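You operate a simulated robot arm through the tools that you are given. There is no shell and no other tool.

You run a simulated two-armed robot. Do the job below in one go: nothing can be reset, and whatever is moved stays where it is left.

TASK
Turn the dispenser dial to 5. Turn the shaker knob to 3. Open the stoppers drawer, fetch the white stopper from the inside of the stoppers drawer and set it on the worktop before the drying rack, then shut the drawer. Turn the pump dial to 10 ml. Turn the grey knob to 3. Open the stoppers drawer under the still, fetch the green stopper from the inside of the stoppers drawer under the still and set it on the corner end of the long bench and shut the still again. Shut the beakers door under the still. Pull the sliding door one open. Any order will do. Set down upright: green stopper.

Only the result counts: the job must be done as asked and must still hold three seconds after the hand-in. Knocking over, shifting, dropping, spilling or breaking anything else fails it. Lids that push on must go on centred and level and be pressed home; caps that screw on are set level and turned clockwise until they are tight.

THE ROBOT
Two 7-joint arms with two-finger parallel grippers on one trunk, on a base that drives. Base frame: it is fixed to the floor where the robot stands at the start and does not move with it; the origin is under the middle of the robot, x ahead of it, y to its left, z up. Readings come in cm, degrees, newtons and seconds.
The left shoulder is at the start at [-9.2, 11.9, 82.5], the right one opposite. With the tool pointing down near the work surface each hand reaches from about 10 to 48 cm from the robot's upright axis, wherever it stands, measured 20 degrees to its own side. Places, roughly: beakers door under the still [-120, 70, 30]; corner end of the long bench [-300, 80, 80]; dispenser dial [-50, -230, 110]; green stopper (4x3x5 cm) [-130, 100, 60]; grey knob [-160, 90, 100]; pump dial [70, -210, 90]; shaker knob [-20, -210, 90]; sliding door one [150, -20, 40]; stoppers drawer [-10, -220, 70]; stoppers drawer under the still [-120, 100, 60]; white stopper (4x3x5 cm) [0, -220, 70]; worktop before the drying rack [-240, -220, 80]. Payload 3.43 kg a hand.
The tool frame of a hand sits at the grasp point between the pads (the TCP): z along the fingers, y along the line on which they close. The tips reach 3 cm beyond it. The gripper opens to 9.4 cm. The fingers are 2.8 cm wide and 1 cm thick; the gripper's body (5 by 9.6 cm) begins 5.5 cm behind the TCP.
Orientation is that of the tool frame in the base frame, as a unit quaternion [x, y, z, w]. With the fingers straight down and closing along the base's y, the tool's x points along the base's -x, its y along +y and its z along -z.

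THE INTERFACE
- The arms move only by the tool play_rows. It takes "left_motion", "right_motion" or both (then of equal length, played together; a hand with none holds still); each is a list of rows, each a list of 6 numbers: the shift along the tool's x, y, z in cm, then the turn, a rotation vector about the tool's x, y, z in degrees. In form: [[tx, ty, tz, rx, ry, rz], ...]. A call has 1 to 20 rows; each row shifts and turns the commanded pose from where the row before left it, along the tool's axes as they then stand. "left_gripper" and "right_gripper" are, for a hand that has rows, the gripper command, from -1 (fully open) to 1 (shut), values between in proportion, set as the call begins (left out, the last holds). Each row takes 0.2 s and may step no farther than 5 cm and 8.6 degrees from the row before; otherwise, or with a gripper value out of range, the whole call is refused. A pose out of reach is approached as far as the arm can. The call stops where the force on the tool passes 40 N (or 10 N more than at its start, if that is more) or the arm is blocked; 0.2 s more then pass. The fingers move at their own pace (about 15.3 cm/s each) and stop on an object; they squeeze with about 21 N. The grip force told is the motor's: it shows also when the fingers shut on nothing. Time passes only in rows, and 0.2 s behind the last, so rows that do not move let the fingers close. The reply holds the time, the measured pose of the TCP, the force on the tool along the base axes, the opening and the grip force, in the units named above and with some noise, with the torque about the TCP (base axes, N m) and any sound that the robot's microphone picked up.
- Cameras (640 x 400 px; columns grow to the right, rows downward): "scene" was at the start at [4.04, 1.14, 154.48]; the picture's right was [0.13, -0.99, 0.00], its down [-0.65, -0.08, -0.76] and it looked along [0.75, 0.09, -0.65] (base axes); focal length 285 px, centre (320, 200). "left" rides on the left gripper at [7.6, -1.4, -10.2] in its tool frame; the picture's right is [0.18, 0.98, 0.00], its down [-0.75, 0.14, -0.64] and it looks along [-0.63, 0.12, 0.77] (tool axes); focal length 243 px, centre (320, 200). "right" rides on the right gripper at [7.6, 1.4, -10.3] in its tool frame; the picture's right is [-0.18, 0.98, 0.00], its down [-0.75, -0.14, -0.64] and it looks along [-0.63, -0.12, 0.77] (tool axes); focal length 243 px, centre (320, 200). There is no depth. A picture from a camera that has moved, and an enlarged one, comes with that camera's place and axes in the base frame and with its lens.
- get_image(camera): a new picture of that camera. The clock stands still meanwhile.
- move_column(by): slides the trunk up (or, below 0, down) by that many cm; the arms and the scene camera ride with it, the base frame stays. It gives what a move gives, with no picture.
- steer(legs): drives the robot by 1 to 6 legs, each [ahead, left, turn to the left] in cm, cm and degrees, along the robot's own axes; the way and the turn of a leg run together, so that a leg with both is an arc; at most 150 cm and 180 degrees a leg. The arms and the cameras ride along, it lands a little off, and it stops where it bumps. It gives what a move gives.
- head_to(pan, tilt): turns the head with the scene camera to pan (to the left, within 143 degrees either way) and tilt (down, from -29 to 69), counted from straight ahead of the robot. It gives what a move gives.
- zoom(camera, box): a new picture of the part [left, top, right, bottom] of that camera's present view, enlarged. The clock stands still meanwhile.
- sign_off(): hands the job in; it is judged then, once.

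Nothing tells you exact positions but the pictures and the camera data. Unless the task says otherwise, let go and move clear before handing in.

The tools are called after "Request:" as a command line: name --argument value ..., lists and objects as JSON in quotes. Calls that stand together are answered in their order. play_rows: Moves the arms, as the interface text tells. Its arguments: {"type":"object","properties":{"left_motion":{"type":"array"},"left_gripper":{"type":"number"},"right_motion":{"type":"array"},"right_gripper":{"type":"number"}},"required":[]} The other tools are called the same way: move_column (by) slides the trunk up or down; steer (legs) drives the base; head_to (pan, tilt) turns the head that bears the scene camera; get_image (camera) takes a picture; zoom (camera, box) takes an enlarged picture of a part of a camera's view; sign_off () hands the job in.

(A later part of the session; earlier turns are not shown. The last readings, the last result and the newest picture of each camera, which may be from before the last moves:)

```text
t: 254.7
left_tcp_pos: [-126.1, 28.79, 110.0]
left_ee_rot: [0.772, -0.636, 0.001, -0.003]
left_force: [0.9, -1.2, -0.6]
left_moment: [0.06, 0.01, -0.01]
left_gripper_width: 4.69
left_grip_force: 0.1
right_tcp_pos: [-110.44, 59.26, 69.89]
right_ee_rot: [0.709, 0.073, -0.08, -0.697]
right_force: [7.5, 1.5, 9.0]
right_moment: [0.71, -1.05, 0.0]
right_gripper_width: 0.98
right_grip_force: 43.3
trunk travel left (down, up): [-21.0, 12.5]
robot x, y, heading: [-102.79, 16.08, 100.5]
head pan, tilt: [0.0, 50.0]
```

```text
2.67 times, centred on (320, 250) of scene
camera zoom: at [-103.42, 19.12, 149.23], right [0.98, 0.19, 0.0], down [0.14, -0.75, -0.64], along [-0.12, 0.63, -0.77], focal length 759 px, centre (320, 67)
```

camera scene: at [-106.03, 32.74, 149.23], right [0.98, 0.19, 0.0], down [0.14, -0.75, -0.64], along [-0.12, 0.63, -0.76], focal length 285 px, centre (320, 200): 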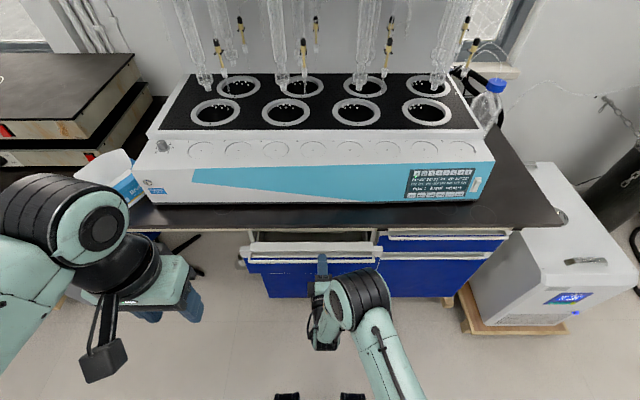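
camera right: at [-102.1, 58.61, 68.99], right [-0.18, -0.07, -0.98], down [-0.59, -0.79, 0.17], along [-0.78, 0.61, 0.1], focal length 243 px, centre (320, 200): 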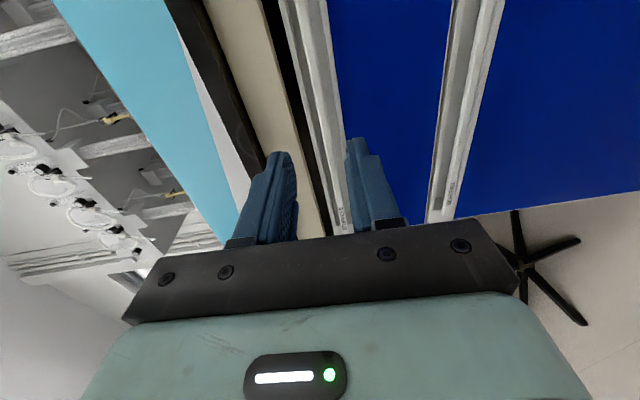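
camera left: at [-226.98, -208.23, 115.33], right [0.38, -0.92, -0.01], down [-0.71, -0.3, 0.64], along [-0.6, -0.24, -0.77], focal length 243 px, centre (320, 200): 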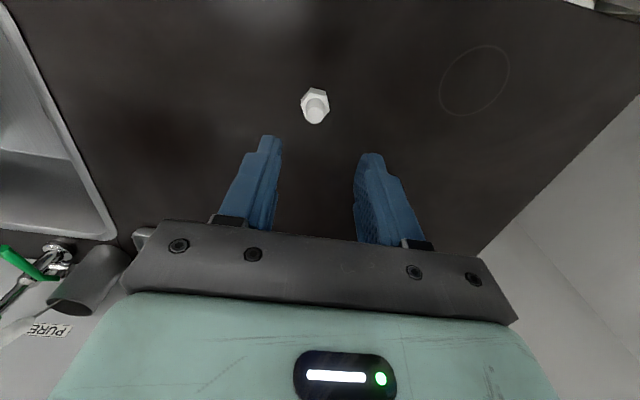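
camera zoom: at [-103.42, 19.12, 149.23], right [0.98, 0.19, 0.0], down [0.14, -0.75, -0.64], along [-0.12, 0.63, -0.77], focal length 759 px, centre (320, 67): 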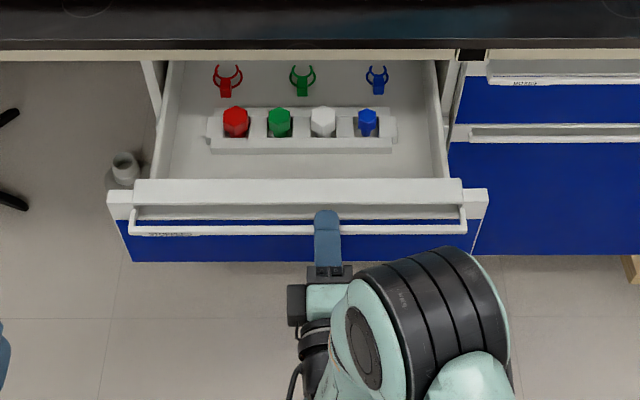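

The drawer holds a rack with red, green, white and blue stoppers. I look closer before continuing.

Request:
zoom --camera "scene" --box '[250, 195, 350, 255]'

Request:
get_image --camera "left"

```text
6.40 times, centred on (300, 225) of scene
camera zoom: at [-103.42, 19.12, 149.23], right [0.98, 0.19, 0.0], down [0.14, -0.75, -0.64], along [-0.12, 0.63, -0.77], focal length 1823 px, centre (448, 40)
```

zoom: 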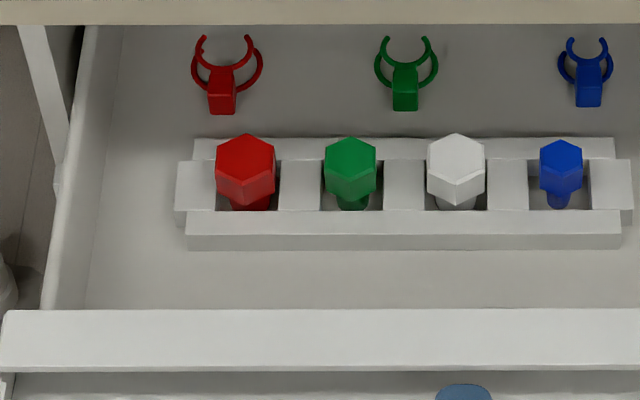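

```text
taken
camera left: at [-123.38, 21.58, 120.19], right [-0.93, -0.37, -0.01], down [-0.29, 0.71, 0.64], along [-0.23, 0.6, -0.77], focal length 243 px, centre (320, 200)
```

left: 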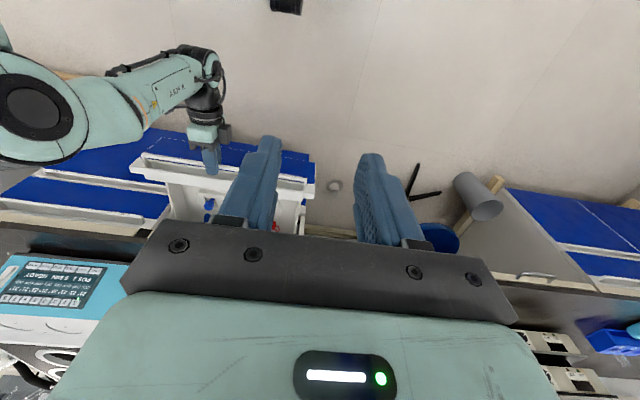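

The stoppers sit in a rack with hex heads up; the green one is still close to the counter edge, so I pull the drawer out further.

Request:
steer --legs '[[-11, 0, 0]]'

Request:
zoom --camera "scene" --box '[200, 180, 440, 320]'

```text
t: 255.9
left_tcp_pos: [-124.03, 18.31, 109.83]
left_ee_rot: [0.771, -0.636, 0.001, -0.003]
left_force: [0.0, 0.2, 0.5]
left_moment: [0.02, -0.02, -0.02]
left_gripper_width: 4.71
left_grip_force: 0.0
right_tcp_pos: [-108.29, 48.96, 69.98]
right_ee_rot: [0.709, 0.073, -0.079, -0.697]
right_force: [3.7, 1.7, 2.5]
right_moment: [0.67, -1.08, 0.24]
right_gripper_width: 1.0
right_grip_force: 44.0
trunk travel left (down, up): [-21.0, 12.5]
robot x, y, heading: [-100.48, 5.29, 101.0]
head pan, tilt: [0.0, 50.0]
```

```text
2.67 times, centred on (320, 250) of scene
camera zoom: at [-101.46, 8.68, 149.23], right [0.98, 0.19, 0.0], down [0.14, -0.75, -0.64], along [-0.12, 0.63, -0.77], focal length 759 px, centre (320, 67)
```

zoom: 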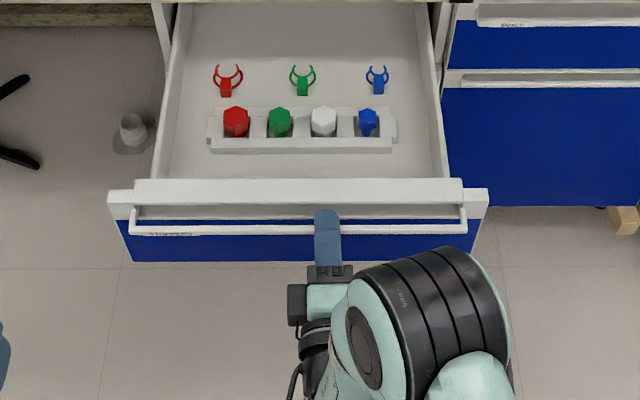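

Far enough. I release the lip, back the right hand off and raise it.

Request:
play_rows --right_motion '[[0, 0, 0, 0, 0, 0], [0, 0, 0, 0, 0, 0], [0, 0, -3, 0, 0, 0], [0, 0, -4, 0, 0, 0], [0, 0, -2, 0, 0, 0], [0, -4.5, 0, 0, 0, 0], [0, -4.5, 0, 0, 0, 0], [0, -4.5, 0, 0, 0, 0], [0, -4.5, 0, 0, 0, 0], [0, -4.5, 0, 0, 0, 0], [0, -4.5, 0, 0, 0, 0], [0, -4.5, 0, 0, 0, 0], [0, -4.5, 0, 0, 0, 0]]' --right_gripper 0.2

Request:
get_image --camera "scene"

```text
t: 258.7
left_tcp_pos: [-124.15, 18.3, 109.93]
left_ee_rot: [0.772, -0.636, 0.001, -0.002]
left_force: [0.5, 0.6, 0.2]
left_moment: [-0.02, 0.01, -0.04]
left_gripper_width: 4.69
left_grip_force: 0.0
right_tcp_pos: [-106.17, 40.91, 106.2]
right_ee_rot: [0.708, 0.075, -0.079, -0.697]
right_force: [0.1, 0.2, 0.7]
right_moment: [0.01, -0.02, 0.02]
right_gripper_width: 3.8
right_grip_force: 0.1
trunk travel left (down, up): [-21.0, 12.5]
robot x, y, heading: [-101.03, 5.24, 100.8]
head pan, tilt: [0.0, 50.0]
```

```text
taken
camera scene: at [-101.46, 8.72, 149.22], right [0.98, 0.19, 0.0], down [0.14, -0.75, -0.64], along [-0.12, 0.63, -0.77], focal length 285 px, centre (320, 200)
```

scene: 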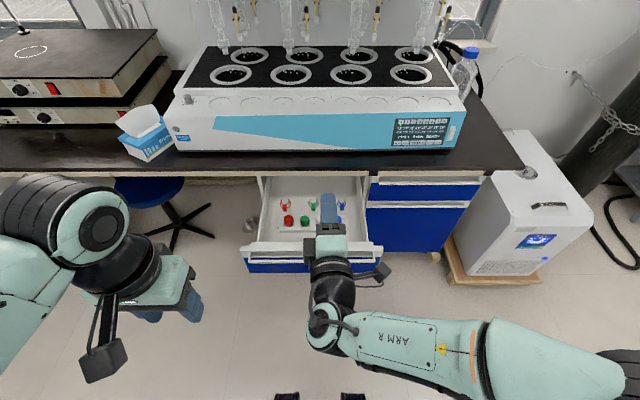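

Request:
steer --legs '[[20, -9, 0]]'

Request:
play_rows --left_motion '[[-4, -1, 0, 0, 0, 0], [-4, -1, 0, 0, 0, 0], [-4, -1, 1, 0, 0, 0], [-4, -1, 2, 0, 0, 0], [-3, 0, 3, 0, 0, 0], [-3, 0, 3, 0, 0, 0]]'

Request:
get_image --camera "left"

Request:
get_image --camera "scene"

```text
t: 260.4
left_tcp_pos: [-118.93, 39.4, 109.95]
left_ee_rot: [0.772, -0.636, 0.001, -0.003]
left_force: [0.2, 0.1, 0.0]
left_moment: [-0.03, 0.03, 0.0]
left_gripper_width: 4.71
left_grip_force: 0.1
right_tcp_pos: [-101.0, 62.01, 106.02]
right_ee_rot: [0.709, 0.074, -0.078, -0.697]
right_force: [-0.6, 0.1, 0.6]
right_moment: [0.01, 0.02, 0.07]
right_gripper_width: 3.78
right_grip_force: 0.0
trunk travel left (down, up): [-21.0, 12.5]
robot x, y, heading: [-96.06, 26.33, 100.7]
head pan, tilt: [0.0, 50.0]
```

```text
t: 261.8
left_tcp_pos: [-119.11, 61.72, 100.95]
left_ee_rot: [0.771, -0.636, 0.0, -0.003]
left_force: [-0.4, -0.1, -0.8]
left_moment: [-0.02, -0.01, 0.0]
left_gripper_width: 4.69
left_grip_force: 0.2
right_tcp_pos: [-101.0, 61.92, 106.09]
right_ee_rot: [0.709, 0.073, -0.079, -0.697]
right_force: [0.2, 0.6, 0.1]
right_moment: [0.03, -0.01, 0.01]
right_gripper_width: 3.75
right_grip_force: 0.0
trunk travel left (down, up): [-21.0, 12.5]
robot x, y, heading: [-96.06, 26.1, 100.5]
head pan, tilt: [0.0, 50.0]
```

```text
taken
camera left: at [-116.52, 54.57, 111.23], right [-0.93, -0.37, -0.01], down [-0.29, 0.71, 0.64], along [-0.23, 0.6, -0.77], focal length 243 px, centre (320, 200)
```

left: 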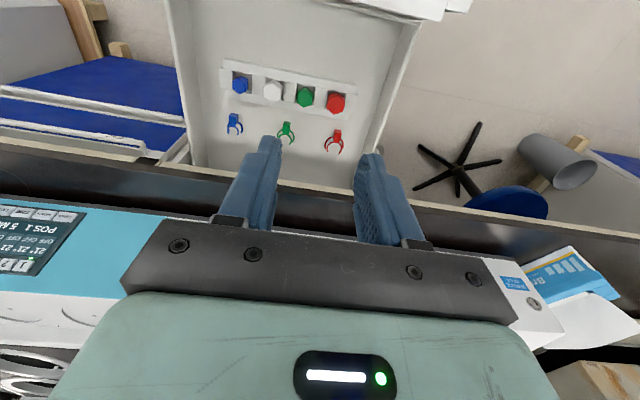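

```text
taken
camera scene: at [-96.4, 29.86, 149.22], right [0.98, 0.19, 0.0], down [0.14, -0.75, -0.64], along [-0.12, 0.63, -0.77], focal length 285 px, centre (320, 200)
```

scene: 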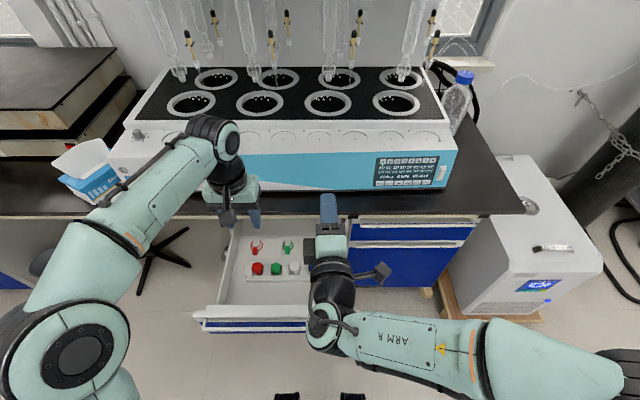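

The green stopper is at about (-119, 70), z≈60, only about 5 cm from the counter edge. There's room between the rack and the drawer front, so I use the left fingers inside the front panel to pull the drawer out more.

Request:
play_rows --left_motion '[[0, 0, 4.5, 0, 0, 0], [0, 0, 4.5, 0, 0, 0], [0, 0, 4.5, 0, 0, 0], [0, 0, 4.5, 0, 0, 0], [0, 0, 4.5, 0, 0, 0], [0, 0, 4.5, 0, 0, 0], [0, 0, 4, 0, 0, 0]]' --left_gripper 0.6

Request:
get_image --camera "left"

Request:
zoom --camera "scene" --box '[160, 180, 380, 360]'

```text
t: 263.4
left_tcp_pos: [-118.88, 61.79, 70.0]
left_ee_rot: [0.772, -0.636, 0.001, -0.003]
left_force: [-0.3, -0.1, 0.5]
left_moment: [-0.01, 0.02, 0.0]
left_gripper_width: 1.89
left_grip_force: 0.0
right_tcp_pos: [-100.94, 61.95, 106.05]
right_ee_rot: [0.709, 0.073, -0.08, -0.697]
right_force: [0.5, -0.6, -0.8]
right_moment: [-0.02, -0.02, 0.02]
right_gripper_width: 3.76
right_grip_force: 0.0
trunk travel left (down, up): [-21.0, 12.5]
robot x, y, heading: [-95.74, 26.36, 100.7]
head pan, tilt: [0.0, 50.0]
```

```text
taken
camera left: at [-116.17, 54.68, 80.24], right [-0.93, -0.37, -0.01], down [-0.29, 0.71, 0.64], along [-0.23, 0.6, -0.77], focal length 243 px, centre (320, 200)
```

left: 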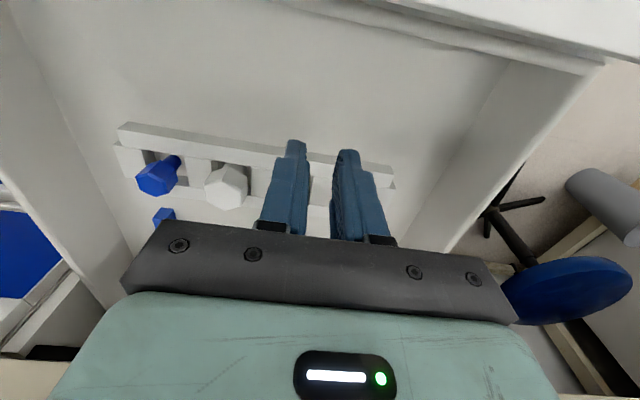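

```text
2.22 times, centred on (270, 270) of scene
camera zoom: at [-96.39, 29.79, 149.22], right [0.98, 0.19, 0.0], down [0.14, -0.75, -0.64], along [-0.12, 0.63, -0.77], focal length 633 px, centre (431, 44)
```

zoom: 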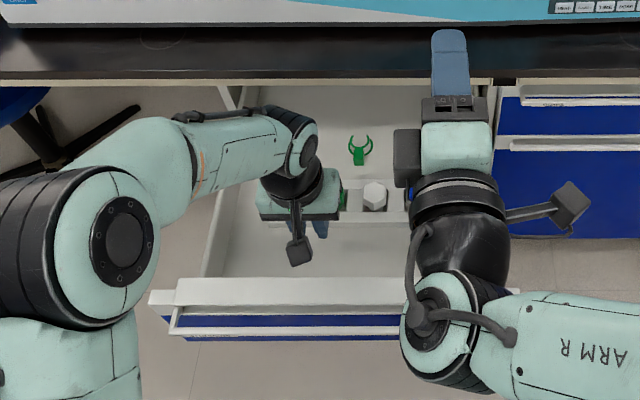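

Request:
play_rows --left_motion '[[0, 0, 2, 0, 0, 0], [0, 0, 2.5, 0, 0, 0]]'

Request:
steer --legs '[[-12, 0, 0]]'

Request:
zoom --camera "scene" --box '[160, 180, 380, 360]'

```text
t: 264.0
left_tcp_pos: [-119.04, 62.06, 65.62]
left_ee_rot: [0.772, -0.636, 0.0, -0.003]
left_force: [0.4, 0.1, -0.2]
left_moment: [0.01, 0.01, 0.01]
left_gripper_width: 1.89
left_grip_force: 0.0
right_tcp_pos: [-101.07, 61.91, 105.94]
right_ee_rot: [0.71, 0.073, -0.079, -0.696]
right_force: [0.0, -0.4, -0.6]
right_moment: [0.01, 0.0, 0.05]
right_gripper_width: 3.75
right_grip_force: 0.0
trunk travel left (down, up): [-21.0, 12.5]
robot x, y, heading: [-95.72, 26.24, 100.6]
head pan, tilt: [0.0, 50.0]
```

```text
t: 265.2
left_tcp_pos: [-116.89, 51.51, 65.65]
left_ee_rot: [0.772, -0.636, -0.006, -0.011]
left_force: [-0.8, 0.3, 0.5]
left_moment: [-0.04, 0.0, 0.0]
left_gripper_width: 1.88
left_grip_force: 0.1
right_tcp_pos: [-98.94, 50.95, 106.01]
right_ee_rot: [0.709, 0.073, -0.08, -0.697]
right_force: [0.1, -0.1, 0.0]
right_moment: [-0.02, 0.0, -0.01]
right_gripper_width: 3.78
right_grip_force: 0.0
trunk travel left (down, up): [-21.0, 12.5]
robot x, y, heading: [-93.73, 15.37, 100.4]
head pan, tilt: [0.0, 50.0]
stopped in leg 1: the force on the tool passed its limit at 73 N (the readings are from after the stop); the commanded pose is now the measured one
```

```text
2.22 times, centred on (270, 270) of scene
camera zoom: at [-94.3, 18.74, 149.22], right [0.98, 0.19, 0.0], down [0.14, -0.75, -0.64], along [-0.12, 0.63, -0.77], focal length 633 px, centre (431, 44)
```

zoom: 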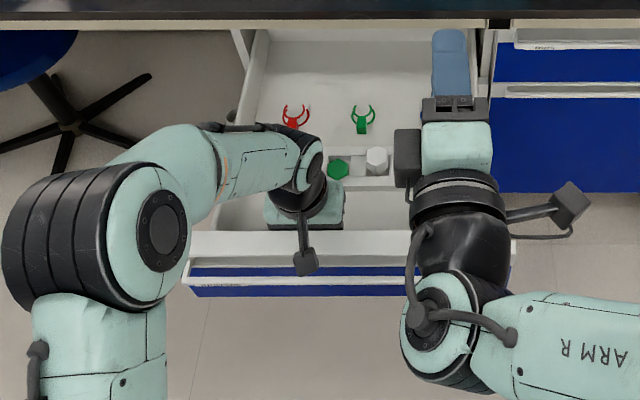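

The drawer is at its stop. I lift the left hand, move it over the rack and turn it 90° so its fingers close front-to-back around the green head.

Request:
play_rows --left_motion '[[-0.5, 0, -4, 0, 0, 0], [0, 0, -4.5, 0, 0, 0], [0, 0, -4.5, 0, 0, 0], [-4, -0.5, 0, 0, 0, 0], [-4, -0.5, 0, 0, 0, 0], [-3, -0.5, 0, 0, 0, 0]]' --left_gripper 0.1

Request:
get_image --camera "left"

```text
t: 266.6
left_tcp_pos: [-117.41, 63.05, 78.89]
left_ee_rot: [0.771, -0.637, -0.005, -0.01]
left_force: [0.1, 0.0, 0.2]
left_moment: [-0.03, 0.0, 0.0]
left_gripper_width: 4.22
left_grip_force: 0.0
right_tcp_pos: [-98.9, 50.99, 106.04]
right_ee_rot: [0.709, 0.073, -0.08, -0.697]
right_force: [0.3, -0.1, -0.4]
right_moment: [0.01, 0.0, 0.0]
right_gripper_width: 3.79
right_grip_force: 0.0
trunk travel left (down, up): [-21.0, 12.5]
robot x, y, heading: [-93.74, 15.38, 100.7]
head pan, tilt: [0.0, 50.0]
```

```text
taken
camera left: at [-114.81, 55.62, 89.02], right [-0.93, -0.37, -0.01], down [-0.28, 0.7, 0.66], along [-0.23, 0.61, -0.75], focal length 243 px, centre (320, 200)
```

left: 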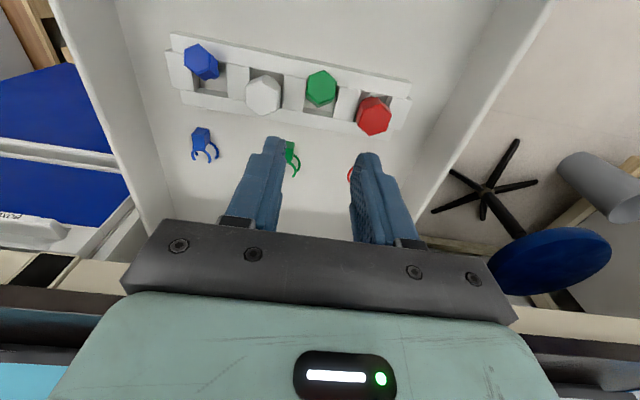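

Request:
play_rows --left_motion '[[0.3, 0, 0, 0, 0, 8], [0, 0, 0, 0, 0, 8], [0, 0, 0, 0, 0, 8], [0, 0, 0, 0, 0, 8], [0, 0, 0, 0, 0, 8], [0, 0, 0, 0, 0, 8], [0, 0, 0, 0, 0, 8], [0, 0, 0, 0, 0, 8], [0, 0, 0, 0, 0, 8], [0, 0, 0, 0, 0, 8], [0, 0, 0, 0, 0, 8]]'

Request:
get_image --camera "left"

Request:
zoom --camera "scene" --box '[160, 150, 380, 330]'

```text
t: 269.1
left_tcp_pos: [-117.69, 62.58, 78.93]
left_ee_rot: [-0.111, 0.994, 0.012, 0.003]
left_force: [0.3, 0.4, 1.0]
left_moment: [-0.01, -0.01, 0.0]
left_gripper_width: 4.24
left_grip_force: 0.1
right_tcp_pos: [-99.0, 50.84, 106.06]
right_ee_rot: [0.709, 0.073, -0.08, -0.697]
right_force: [1.1, 0.3, 0.0]
right_moment: [-0.01, -0.05, 0.02]
right_gripper_width: 3.75
right_grip_force: 0.0
trunk travel left (down, up): [-21.0, 12.5]
robot x, y, heading: [-93.93, 14.96, 100.8]
head pan, tilt: [0.0, 50.0]
```

```text
taken
camera left: at [-124.9, 59.33, 89.11], right [-0.4, 0.92, 0.02], down [0.7, 0.29, 0.65], along [0.59, 0.27, -0.76], focal length 243 px, centre (320, 200)
```

left: 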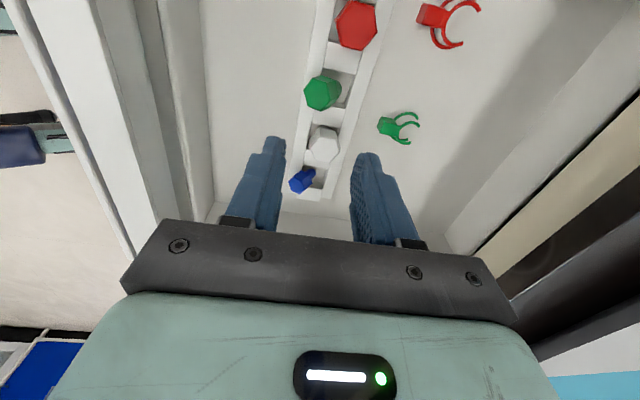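

```text
2.22 times, centred on (270, 240) of scene
camera zoom: at [-94.31, 18.79, 149.22], right [0.98, 0.19, 0.0], down [0.14, -0.75, -0.64], along [-0.12, 0.63, -0.77], focal length 633 px, centre (431, 111)
```

zoom: 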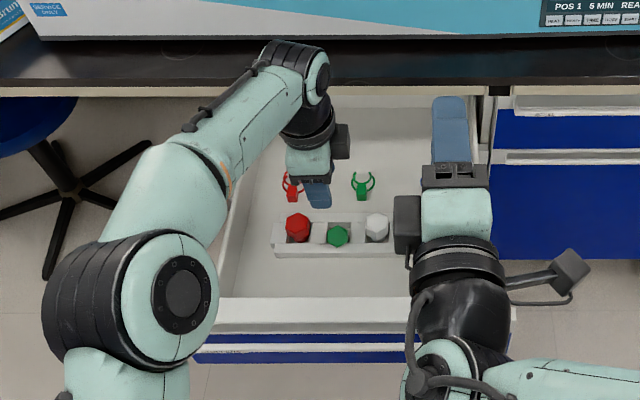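

Request:
play_rows --left_motion '[[-0.3, 0.3, 4, 0, 0, 0], [0, 0, 4, 0, 0, 0], [0, 0, 3.5, 0, 0, 0]]'

Request:
get_image --camera "left"

Request:
zoom --camera "scene" --box '[220, 190, 320, 270]'

```text
t: 269.9
left_tcp_pos: [-117.31, 63.49, 67.46]
left_ee_rot: [-0.113, 0.994, 0.012, 0.004]
left_force: [-0.2, -0.6, 0.9]
left_moment: [0.0, -0.01, -0.01]
left_gripper_width: 4.24
left_grip_force: 0.1
right_tcp_pos: [-98.81, 50.98, 106.17]
right_ee_rot: [0.709, 0.074, -0.079, -0.697]
right_force: [0.5, 0.8, 0.5]
right_moment: [-0.01, 0.0, -0.01]
right_gripper_width: 3.75
right_grip_force: 0.1
trunk travel left (down, up): [-21.0, 12.5]
robot x, y, heading: [-93.99, 15.39, 100.5]
head pan, tilt: [0.0, 50.0]
```

```text
taken
camera left: at [-124.64, 60.16, 77.56], right [-0.4, 0.92, 0.02], down [0.7, 0.29, 0.65], along [0.59, 0.28, -0.76], focal length 243 px, centre (320, 200)
```

left: 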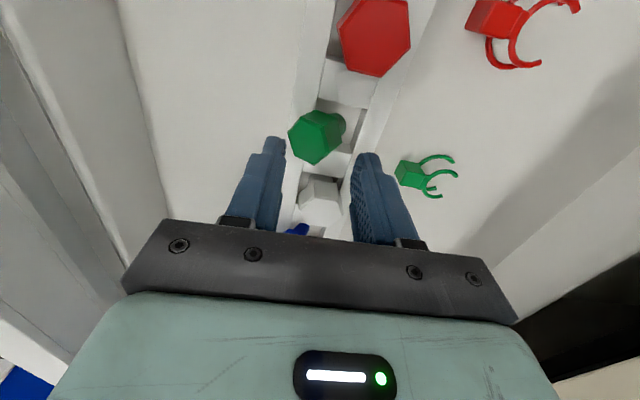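

```text
5.00 times, centred on (270, 230) of scene
camera zoom: at [-94.32, 18.82, 149.22], right [0.98, 0.19, 0.0], down [0.14, -0.75, -0.64], along [-0.12, 0.63, -0.77], focal length 1424 px, centre (570, 50)
```

zoom: 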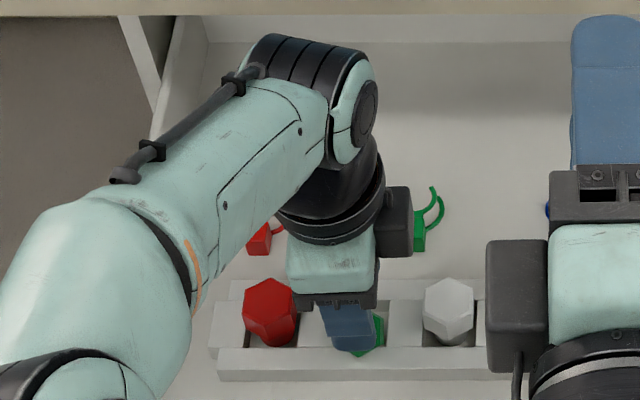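

The green stopper is leaning slightly forward in its slot; closing front-to-back will straighten it. I centre and descend.

Request:
play_rows --left_motion '[[0.1, -0.4, 1.5, 0, 0, 0], [0, 0, 1.5, 0, 0, 0]]'

Request:
zoom --camera "left" --box '[220, 70, 420, 240]'

```text
t: 270.4
left_tcp_pos: [-117.36, 62.99, 64.47]
left_ee_rot: [-0.113, 0.993, 0.013, 0.003]
left_force: [-0.1, -0.2, -0.3]
left_moment: [-0.03, 0.0, -0.04]
left_gripper_width: 4.21
left_grip_force: 0.1
right_tcp_pos: [-98.96, 50.84, 106.06]
right_ee_rot: [0.709, 0.073, -0.08, -0.697]
right_force: [0.6, 1.2, 0.8]
right_moment: [0.01, -0.02, 0.0]
right_gripper_width: 3.76
right_grip_force: 0.0
trunk travel left (down, up): [-21.0, 12.5]
robot x, y, heading: [-93.52, 14.98, 100.7]
head pan, tilt: [0.0, 50.0]
```

```text
2.35 times, centred on (320, 155) of left
camera zoom: at [-124.62, 59.78, 74.63], right [-0.4, 0.92, 0.02], down [0.7, 0.29, 0.65], along [0.59, 0.28, -0.76], focal length 571 px, centre (320, 306)
```

zoom: 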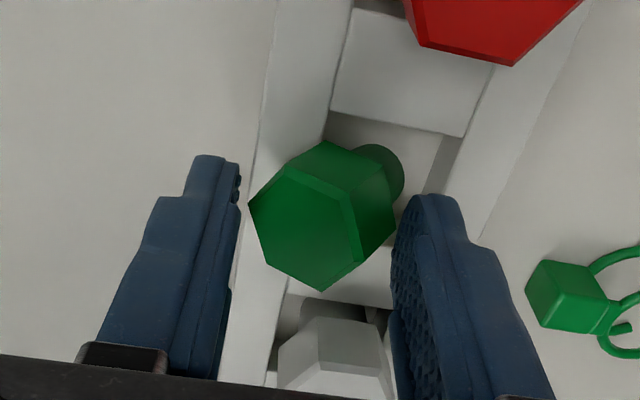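

Request:
play_rows --left_motion '[[0, -0.1, 0.6, 0, 0, 0], [0, 0, 0.5, 0, 0, 0]]'

Request:
play_rows --left_motion '[[0, 0, 0, 0, 0, 0], [0, 0, 0, 0, 0, 0]]' --left_gripper 0.35

Request:
zoom --camera "left" --box '[220, 70, 420, 240]'

```text
t: 271.1
left_tcp_pos: [-117.25, 62.97, 63.38]
left_ee_rot: [-0.114, 0.993, 0.012, 0.003]
left_force: [-0.3, 1.1, 0.1]
left_moment: [0.02, -0.01, 0.01]
left_gripper_width: 4.28
left_grip_force: 0.8
right_tcp_pos: [-98.83, 51.0, 106.02]
right_ee_rot: [0.708, 0.074, -0.079, -0.697]
right_force: [-0.2, 0.2, 0.3]
right_moment: [0.0, 0.02, 0.0]
right_gripper_width: 3.76
right_grip_force: 0.0
trunk travel left (down, up): [-21.0, 12.5]
robot x, y, heading: [-93.48, 15.24, 100.6]
head pan, tilt: [0.0, 50.0]
```

```text
t: 271.6
left_tcp_pos: [-117.34, 63.07, 63.43]
left_ee_rot: [-0.113, 0.993, 0.014, 0.003]
left_force: [-3.1, 12.1, 6.3]
left_moment: [0.33, 0.11, 0.01]
left_gripper_width: 3.39
left_grip_force: 21.1
right_tcp_pos: [-98.88, 50.95, 106.02]
right_ee_rot: [0.709, 0.073, -0.08, -0.697]
right_force: [0.0, -0.3, 0.7]
right_moment: [0.0, 0.0, 0.01]
right_gripper_width: 3.79
right_grip_force: 0.0
trunk travel left (down, up): [-21.0, 12.5]
robot x, y, heading: [-93.79, 15.52, 100.6]
head pan, tilt: [0.0, 50.0]
```

```text
2.35 times, centred on (320, 155) of left
camera zoom: at [-124.64, 59.76, 73.65], right [-0.4, 0.92, 0.03], down [0.7, 0.29, 0.65], along [0.59, 0.28, -0.76], focal length 571 px, centre (320, 306)
```

zoom: 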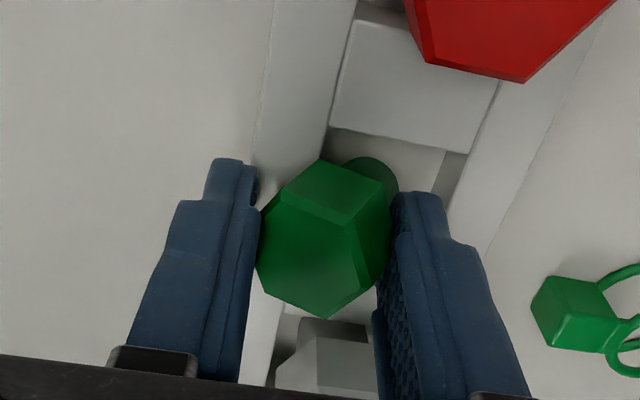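

Request:
play_rows --left_motion '[[0, 0, 0, 0, 0, 0], [0, 0, 0, 0, 0, 0], [0, 0, 0, 0, 0, 0]]' --left_gripper 1

Request:
zoom --camera "left" --box '[220, 70, 420, 240]'

Request:
zoom --camera "scene" --box '[220, 190, 320, 270]'

```text
t: 272.4
left_tcp_pos: [-117.35, 63.12, 63.48]
left_ee_rot: [-0.113, 0.993, 0.014, 0.005]
left_force: [-4.9, 17.3, 9.7]
left_moment: [0.51, 0.15, -0.02]
left_gripper_width: 3.37
left_grip_force: 20.5
right_tcp_pos: [-99.01, 50.95, 106.15]
right_ee_rot: [0.708, 0.072, -0.08, -0.698]
right_force: [0.1, -0.4, -0.5]
right_moment: [0.0, -0.03, 0.01]
right_gripper_width: 3.77
right_grip_force: 0.0
trunk travel left (down, up): [-21.0, 12.5]
robot x, y, heading: [-94.01, 15.17, 100.7]
head pan, tilt: [0.0, 50.0]
```

```text
2.35 times, centred on (320, 155) of left
camera zoom: at [-124.61, 59.77, 73.62], right [-0.4, 0.92, 0.03], down [0.7, 0.29, 0.65], along [0.59, 0.28, -0.76], focal length 571 px, centre (320, 306)
```

zoom: 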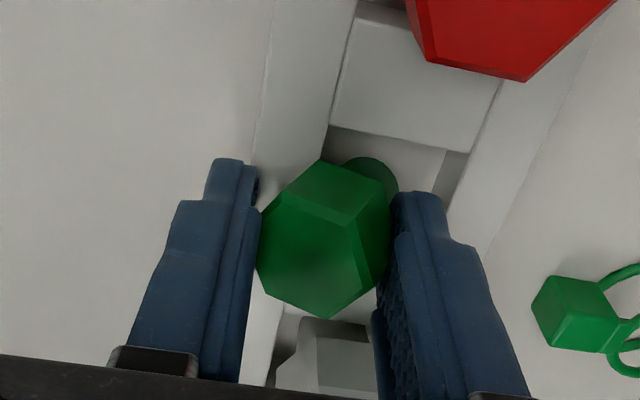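

```text
5.00 times, centred on (270, 230) of scene
camera zoom: at [-94.3, 18.87, 149.22], right [0.98, 0.19, 0.0], down [0.14, -0.75, -0.64], along [-0.12, 0.63, -0.77], focal length 1424 px, centre (570, 50)
```

zoom: 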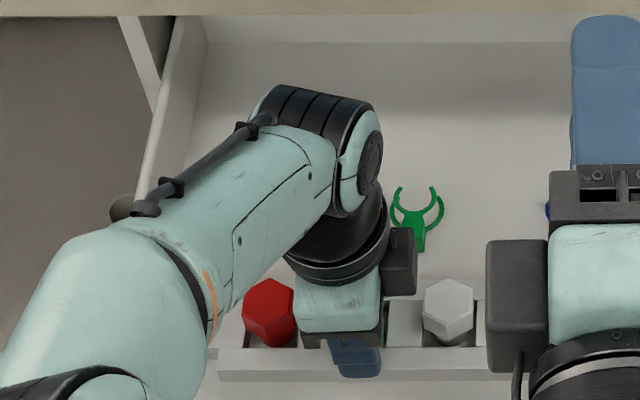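

It's gripped though still tilted while wedged in the rack. I lift slowly; the pads should square it up once it is free.

Request:
play_rows --left_motion '[[0, 0, -0.7, 0, 0, 0], [0, 0, -1, 0, 0, 0], [0, 0, -1, 0, 0, 0], [0, 0, -1, 0, 0, 0]]'

Request:
get_image --camera "left"

```text
t: 273.4
left_tcp_pos: [-117.4, 62.73, 66.99]
left_ee_rot: [-0.113, 0.994, 0.011, 0.003]
left_force: [0.4, 0.9, -1.3]
left_moment: [0.03, 0.04, -0.01]
left_gripper_width: 3.29
left_grip_force: 20.7
right_tcp_pos: [-98.89, 50.87, 106.11]
right_ee_rot: [0.708, 0.074, -0.08, -0.698]
right_force: [0.4, -0.2, -0.7]
right_moment: [0.0, -0.02, -0.01]
right_gripper_width: 3.75
right_grip_force: 0.1
trunk travel left (down, up): [-21.0, 12.5]
robot x, y, heading: [-93.19, 15.17, 101.0]
head pan, tilt: [0.0, 50.0]
```

```text
taken
camera left: at [-124.57, 59.46, 77.2], right [-0.4, 0.92, 0.02], down [0.7, 0.29, 0.65], along [0.59, 0.27, -0.76], focal length 243 px, centre (320, 200)
```

left: 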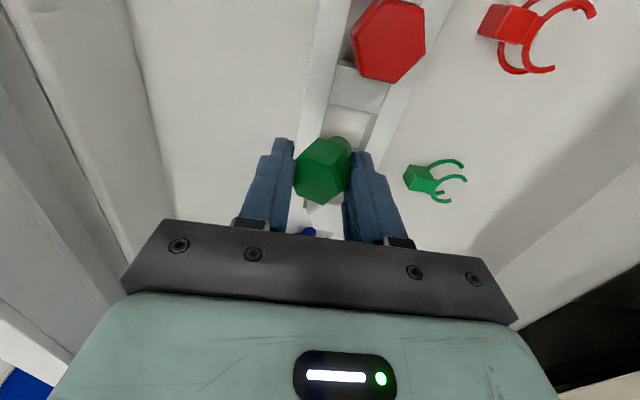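

Lifted partially. I continue up and check its tilt.

Request:
play_rows --left_motion '[[0, 0, -2, 0, 0, 0], [0, 0, -3, 0, 0, 0], [0, 0, -4, 0, 0, 0], [0, 0, -4, 0, 0, 0], [0, 0, -4, 0, 0, 0], [0, 0, -4, 0, 0, 0], [0, 0, -4, 0, 0, 0], [0, 0, -4, 0, 0, 0]]'

Request:
zoom --camera "left" --box '[220, 70, 420, 240]'

Request:
zoom --camera "scene" --box '[180, 110, 320, 270]'

```text
t: 275.2
left_tcp_pos: [-117.37, 61.82, 96.22]
left_ee_rot: [-0.113, 0.994, 0.011, 0.003]
left_force: [0.2, 0.0, -0.9]
left_moment: [-0.03, -0.01, 0.0]
left_gripper_width: 3.26
left_grip_force: 20.6
right_tcp_pos: [-98.89, 50.99, 106.05]
right_ee_rot: [0.709, 0.074, -0.08, -0.697]
right_force: [0.4, 0.0, -0.2]
right_moment: [-0.01, 0.01, -0.02]
right_gripper_width: 3.75
right_grip_force: 0.1
trunk travel left (down, up): [-21.0, 12.5]
robot x, y, heading: [-93.87, 15.46, 101.0]
head pan, tilt: [0.0, 50.0]
```

```text
2.35 times, centred on (320, 155) of left
camera zoom: at [-124.65, 58.63, 106.37], right [-0.4, 0.92, 0.02], down [0.7, 0.29, 0.65], along [0.59, 0.27, -0.76], focal length 571 px, centre (320, 306)
```

zoom: 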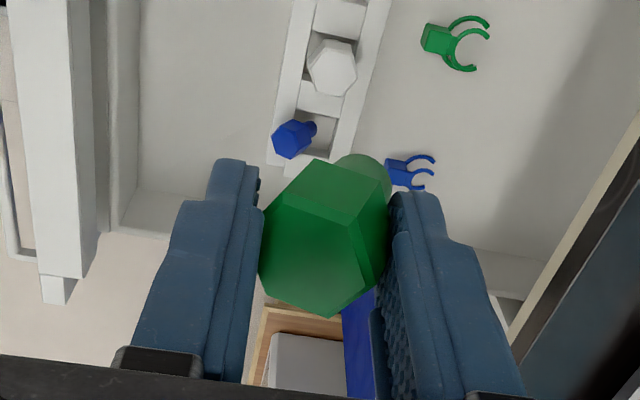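

```text
2.50 times, centred on (250, 190) of scene
camera zoom: at [-94.27, 18.8, 149.22], right [0.98, 0.19, 0.0], down [0.14, -0.75, -0.64], along [-0.12, 0.63, -0.77], focal length 712 px, centre (495, 225)
```

zoom: 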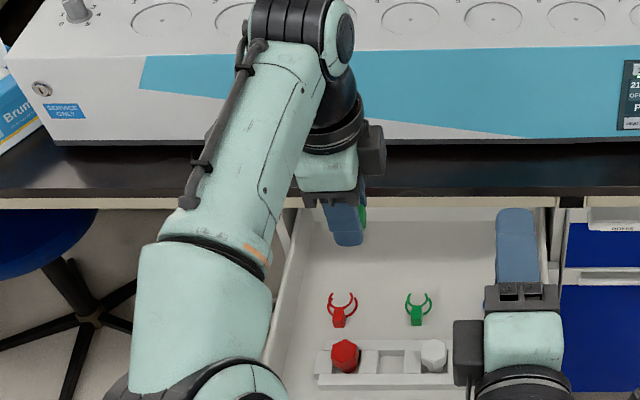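

Request:
zoom --camera "left" --box '[275, 120, 365, 220]'

```text
4.00 times, centred on (320, 170) of left
camera zoom: at [-124.65, 58.63, 106.37], right [-0.4, 0.92, 0.02], down [0.7, 0.29, 0.65], along [0.59, 0.27, -0.76], focal length 970 px, centre (320, 320)
```

zoom: 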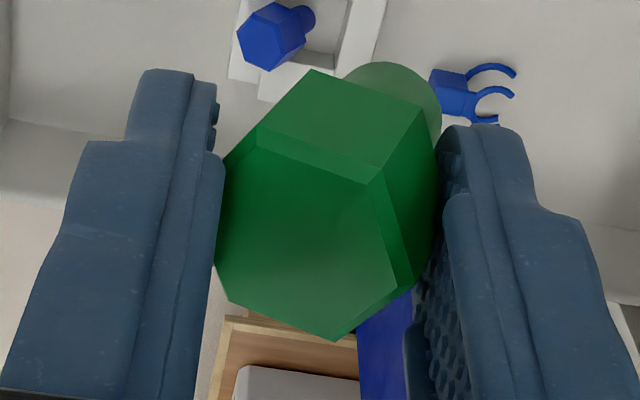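

The stopper is held with about a 20° lean, which I'll compensate when placing it. First I pull the left hand back and up, then use the right fist to shut the drawer.

Request:
play_rows --left_motion '[[0, -3, -2, 0, 0, 0], [0, -4, -2, 0, 0, 0], [0, -4, -2, 0, 0, 0], [0, -4, -2, 0, 0, 0], [0, -4, 0, 0, 0, 0], [0, -4, 0, 0, 0, 0]]'

Request:
steer --legs '[[-19, 0, 0]]'

Request:
play_rows --right_motion '[[0, 4.5, 0, 0, 0, 0], [0, 4.5, 0, 0, 0, 0], [0, 4.5, 0, 0, 0, 0], [0, 4.5, 0, 0, 0, 0], [0, 4.5, 0, 0, 0, 0], [0, 4.5, 0, 0, 0, 0], [0, 4.5, 0, 0, 0, 0], [0, 4.5, 0, 0, 0, 0], [0, 4.5, 0, 0, 0, 0]]' --right_gripper 1

Request:
get_image --camera "scene"

Request:
get_image --camera "right"

```text
t: 276.6
left_tcp_pos: [-112.47, 39.38, 103.54]
left_ee_rot: [-0.113, 0.994, 0.012, 0.004]
left_force: [-0.2, 0.3, 0.2]
left_moment: [0.0, 0.0, -0.02]
left_gripper_width: 3.22
left_grip_force: 20.7
right_tcp_pos: [-98.86, 50.73, 106.05]
right_ee_rot: [0.708, 0.073, -0.08, -0.698]
right_force: [1.0, -0.1, -0.1]
right_moment: [-0.01, 0.02, -0.04]
right_gripper_width: 3.78
right_grip_force: 0.2
trunk travel left (down, up): [-21.0, 12.5]
robot x, y, heading: [-93.74, 15.3, 100.6]
head pan, tilt: [0.0, 50.0]
```

```text
t: 278.2
left_tcp_pos: [-109.02, 20.88, 103.49]
left_ee_rot: [-0.115, 0.993, 0.013, 0.003]
left_force: [0.7, 0.1, -0.7]
left_moment: [0.03, 0.0, 0.03]
left_gripper_width: 2.8
left_grip_force: 21.3
right_tcp_pos: [-95.32, 32.42, 106.1]
right_ee_rot: [0.708, 0.074, -0.081, -0.698]
right_force: [0.0, -0.4, 0.0]
right_moment: [-0.03, 0.03, -0.01]
right_gripper_width: 3.75
right_grip_force: 0.1
trunk travel left (down, up): [-21.0, 12.5]
robot x, y, heading: [-90.15, -2.88, 100.8]
head pan, tilt: [0.0, 50.0]
```

```text
t: 280.2
left_tcp_pos: [-109.08, 20.98, 103.48]
left_ee_rot: [-0.114, 0.993, 0.012, 0.003]
left_force: [-0.3, -0.2, -1.1]
left_moment: [-0.04, 0.0, 0.0]
left_gripper_width: 2.77
left_grip_force: 20.8
right_tcp_pos: [-95.77, 31.61, 65.36]
right_ee_rot: [0.708, 0.074, -0.08, -0.697]
right_force: [0.0, 0.3, -0.5]
right_moment: [0.0, 0.02, -0.01]
right_gripper_width: 0.02
right_grip_force: 21.5
trunk travel left (down, up): [-21.0, 12.5]
robot x, y, heading: [-89.96, -3.12, 100.8]
head pan, tilt: [0.0, 50.0]
```

```text
taken
camera scene: at [-90.8, 0.29, 149.22], right [0.98, 0.19, 0.0], down [0.14, -0.75, -0.64], along [-0.12, 0.63, -0.77], focal length 285 px, centre (320, 200)
```

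scene: 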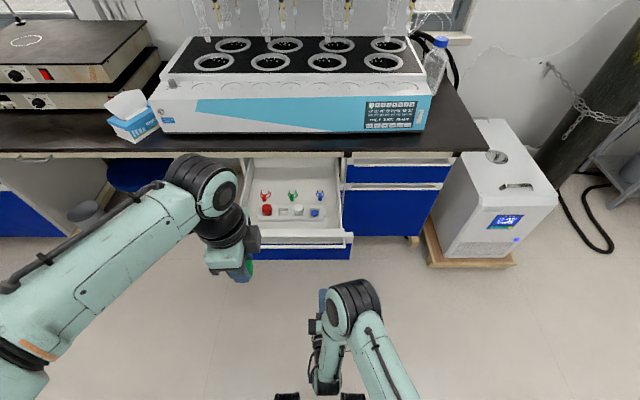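

```text
taken
camera right: at [-86.17, 23.21, 64.01], right [-0.19, -0.06, -0.98], down [-0.6, -0.79, 0.16], along [-0.78, 0.61, 0.11], focal length 243 px, centre (320, 200)
```

right: 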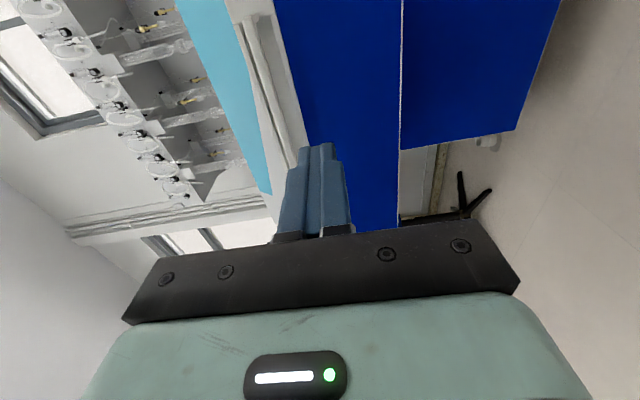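

The drawer front's centre is to the left, so I shift left 10 cm and push.

Request:
steer --legs '[[0, 10, 0], [30, 0, 0]]'

Request:
get_image --camera "scene"

Request:
zoom --camera "left" --box '[255, 100, 385, 230]'

```text
t: 283.4
left_tcp_pos: [-124.75, 49.04, 103.45]
left_ee_rot: [-0.116, 0.993, 0.012, 0.003]
left_force: [-0.5, 0.8, -0.5]
left_moment: [0.0, 0.01, 0.01]
left_gripper_width: 2.8
left_grip_force: 21.3
right_tcp_pos: [-111.53, 59.69, 65.37]
right_ee_rot: [0.709, 0.075, -0.082, -0.697]
right_force: [-0.6, 0.8, 0.9]
right_moment: [-0.01, 0.02, 0.0]
right_gripper_width: 0.0
right_grip_force: 20.6
trunk travel left (down, up): [-21.0, 12.5]
robot x, y, heading: [-105.93, 25.29, 101.2]
head pan, tilt: [0.0, 50.0]
```

```text
taken
camera scene: at [-106.42, 28.47, 149.22], right [0.98, 0.19, 0.0], down [0.15, -0.75, -0.64], along [-0.12, 0.63, -0.77], focal length 285 px, centre (320, 200)
```

scene: 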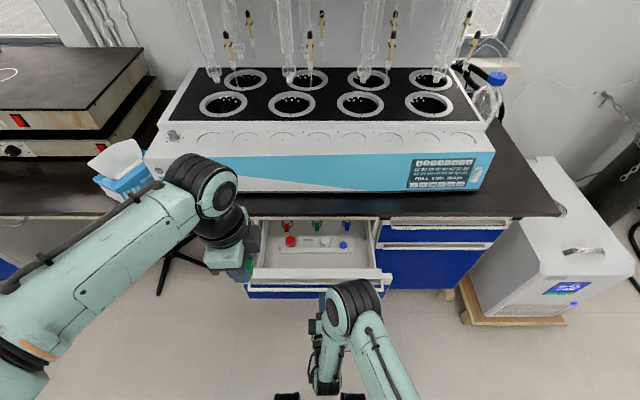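

```text
3.08 times, centred on (320, 165) of left
camera zoom: at [-132.0, 45.75, 113.62], right [-0.41, 0.91, 0.02], down [0.7, 0.3, 0.65], along [0.59, 0.28, -0.76], focal length 746 px, centre (320, 308)
```

zoom: 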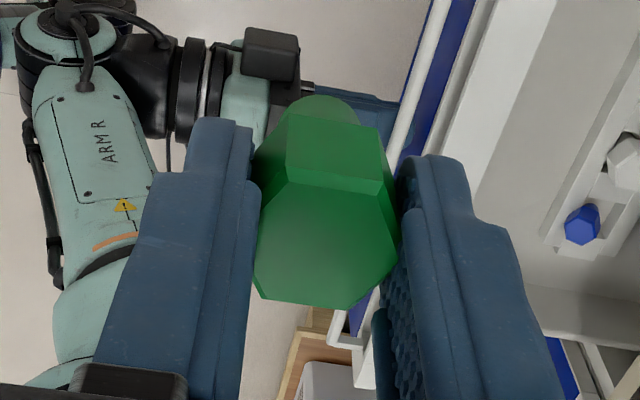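

The stopper has squared itself in the grip (2.8 cm) and is upright. I retract the left hand a bit more and push the drawer fully shut.

Request:
play_rows --left_motion '[[0, -4, 0, 0, 0, 0], [0, -4, 0, 0, 0, 0]]'

Request:
steer --legs '[[26, 0, 0]]'

Request:
get_image --camera "scene"

```text
t: 284.0
left_tcp_pos: [-122.74, 41.15, 103.3]
left_ee_rot: [-0.116, 0.993, 0.012, 0.003]
left_force: [0.1, -0.4, -0.1]
left_moment: [0.03, 0.01, -0.03]
left_gripper_width: 2.76
left_grip_force: 21.1
right_tcp_pos: [-111.6, 59.76, 65.41]
right_ee_rot: [0.708, 0.075, -0.081, -0.697]
right_force: [0.9, 0.2, -0.1]
right_moment: [0.0, 0.0, 0.0]
right_gripper_width: 0.0
right_grip_force: 21.1
trunk travel left (down, up): [-21.0, 12.5]
robot x, y, heading: [-105.44, 25.08, 100.9]
head pan, tilt: [0.0, 50.0]
```

```text
t: 285.7
left_tcp_pos: [-127.14, 63.62, 103.32]
left_ee_rot: [-0.114, 0.993, 0.012, 0.003]
left_force: [0.3, 0.2, -0.3]
left_moment: [0.01, 0.0, -0.01]
left_gripper_width: 2.81
left_grip_force: 20.9
right_tcp_pos: [-115.55, 81.39, 65.41]
right_ee_rot: [0.709, 0.075, -0.08, -0.696]
right_force: [-0.1, -0.4, 0.2]
right_moment: [0.03, 0.01, 0.03]
right_gripper_width: 0.0
right_grip_force: 20.8
trunk travel left (down, up): [-21.0, 12.5]
robot x, y, heading: [-110.29, 47.21, 101.0]
head pan, tilt: [0.0, 50.0]
stopped in leg 1: the force on the tool passed its limit at 131 N (the readings are from after the stop); the commanded pose is now the measured one
```

```text
taken
camera scene: at [-110.7, 50.6, 149.22], right [0.98, 0.19, 0.0], down [0.14, -0.75, -0.64], along [-0.12, 0.63, -0.77], focal length 285 px, centre (320, 200)
```

scene: 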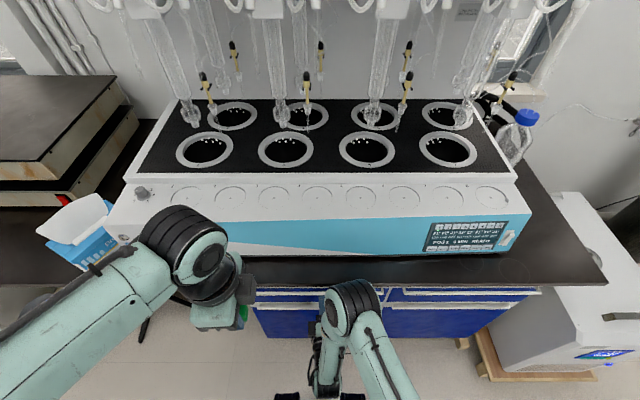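

The drawer is shut. I back off, raise the right hand and go look at the corner end of the long bench.

Request:
steer --legs '[[-28, 0, 0]]'

Request:
play_rows --right_motion '[[0, -4.5, 0, 0, 0, 0], [0, -4.5, 0, 0, 0, 0], [0, -4.5, 0, 0, 0, 0], [0, -4.5, 0, 0, 0, 0], [0, -4.5, 0, 0, 0, 0], [0, -4.5, 0, 0, 0, 0], [0, -4.5, 0, 0, 0, 0], [0, -4.5, 0, 0, 0, 0], [0, -4, 0, 0, 0, 0]]'

Request:
zoom --camera "scene" --box '[180, 180, 480, 330]'

Request:
steer --legs '[[0, 130, 0]]'

Request:
move_column --by 12

Request:
head_to --pan 15 --tilt 35

Request:
get_image --camera "scene"

```text
t: 287.7
left_tcp_pos: [-121.86, 35.74, 103.43]
left_ee_rot: [-0.117, 0.993, 0.011, 0.003]
left_force: [-1.0, 0.5, -0.2]
left_moment: [0.03, -0.03, 0.0]
left_gripper_width: 2.79
left_grip_force: 21.2
right_tcp_pos: [-110.42, 53.66, 65.48]
right_ee_rot: [0.709, 0.078, -0.081, -0.696]
right_force: [1.0, 0.5, 0.2]
right_moment: [0.0, 0.01, -0.01]
right_gripper_width: 0.02
right_grip_force: 21.3
trunk travel left (down, up): [-21.0, 12.5]
robot x, y, heading: [-104.62, 19.65, 101.4]
head pan, tilt: [0.0, 50.0]
```

```text
t: 289.7
left_tcp_pos: [-121.8, 35.78, 103.36]
left_ee_rot: [-0.117, 0.993, 0.012, 0.003]
left_force: [-0.6, 0.6, 0.7]
left_moment: [0.0, -0.01, 0.01]
left_gripper_width: 2.76
left_grip_force: 20.7
right_tcp_pos: [-110.37, 54.28, 105.54]
right_ee_rot: [0.708, 0.078, -0.081, -0.697]
right_force: [0.5, 0.0, -0.6]
right_moment: [-0.04, 0.0, 0.03]
right_gripper_width: 0.0
right_grip_force: 21.1
trunk travel left (down, up): [-21.0, 12.5]
robot x, y, heading: [-104.58, 19.65, 101.2]
head pan, tilt: [0.0, 50.0]
```

```text
2.13 times, centred on (330, 255) of scene
camera zoom: at [-105.33, 22.99, 149.22], right [0.98, 0.19, 0.0], down [0.15, -0.75, -0.64], along [-0.12, 0.63, -0.77], focal length 608 px, centre (299, 83)
```

zoom: 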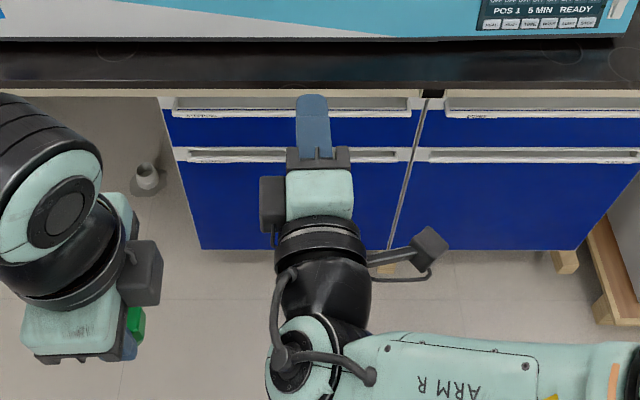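

```text
t: 301.5
left_tcp_pos: [-251.59, 8.99, 103.45]
left_ee_rot: [-0.123, 0.992, 0.01, 0.003]
left_force: [0.7, -0.8, 0.3]
left_moment: [-0.01, 0.02, 0.01]
left_gripper_width: 2.79
left_grip_force: 21.0
right_tcp_pos: [-240.23, 27.87, 105.25]
right_ee_rot: [0.709, 0.083, -0.086, -0.696]
right_force: [0.5, 0.1, -0.1]
right_moment: [0.02, -0.02, 0.0]
right_gripper_width: 0.0
right_grip_force: 21.2
trunk travel left (down, up): [-21.0, 12.5]
robot x, y, heading: [-233.97, -6.98, 102.0]
head pan, tilt: [0.0, 50.0]
```

```text
t: 303.0
left_tcp_pos: [-251.44, 9.0, 115.27]
left_ee_rot: [-0.124, 0.992, 0.011, 0.003]
left_force: [1.0, 0.4, -0.1]
left_moment: [0.02, 0.02, 0.01]
left_gripper_width: 2.8
left_grip_force: 20.9
right_tcp_pos: [-240.31, 27.78, 117.32]
right_ee_rot: [0.709, 0.082, -0.086, -0.696]
right_force: [0.6, -0.9, 0.5]
right_moment: [0.02, 0.0, 0.0]
right_gripper_width: 0.0
right_grip_force: 21.3
trunk travel left (down, up): [-33.0, 0.5]
robot x, y, heading: [-234.07, -7.11, 101.9]
head pan, tilt: [0.0, 50.0]
```

```text
t: 303.8
left_tcp_pos: [-251.5, 9.18, 115.36]
left_ee_rot: [-0.124, 0.992, 0.011, 0.003]
left_force: [-0.2, 0.3, -0.4]
left_moment: [-0.01, -0.05, -0.01]
left_gripper_width: 2.79
left_grip_force: 20.4
right_tcp_pos: [-240.34, 27.72, 117.34]
right_ee_rot: [0.708, 0.084, -0.086, -0.696]
right_force: [0.1, 1.3, -0.3]
right_moment: [0.01, -0.02, 0.0]
right_gripper_width: 0.0
right_grip_force: 21.2
trunk travel left (down, up): [-33.0, 0.5]
robot x, y, heading: [-234.12, -6.95, 102.0]
head pan, tilt: [15.0, 35.0]
```

```text
taken
camera scene: at [-237.16, -3.31, 163.89], right [0.89, 0.45, 0.0], down [0.26, -0.51, -0.82], along [-0.37, 0.73, -0.57], focal length 285 px, centre (320, 200)
```

scene: 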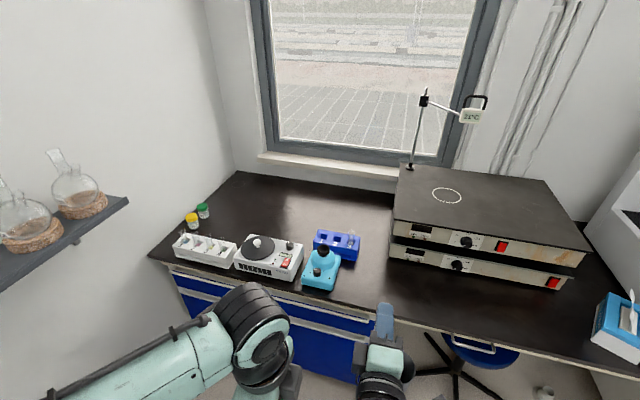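

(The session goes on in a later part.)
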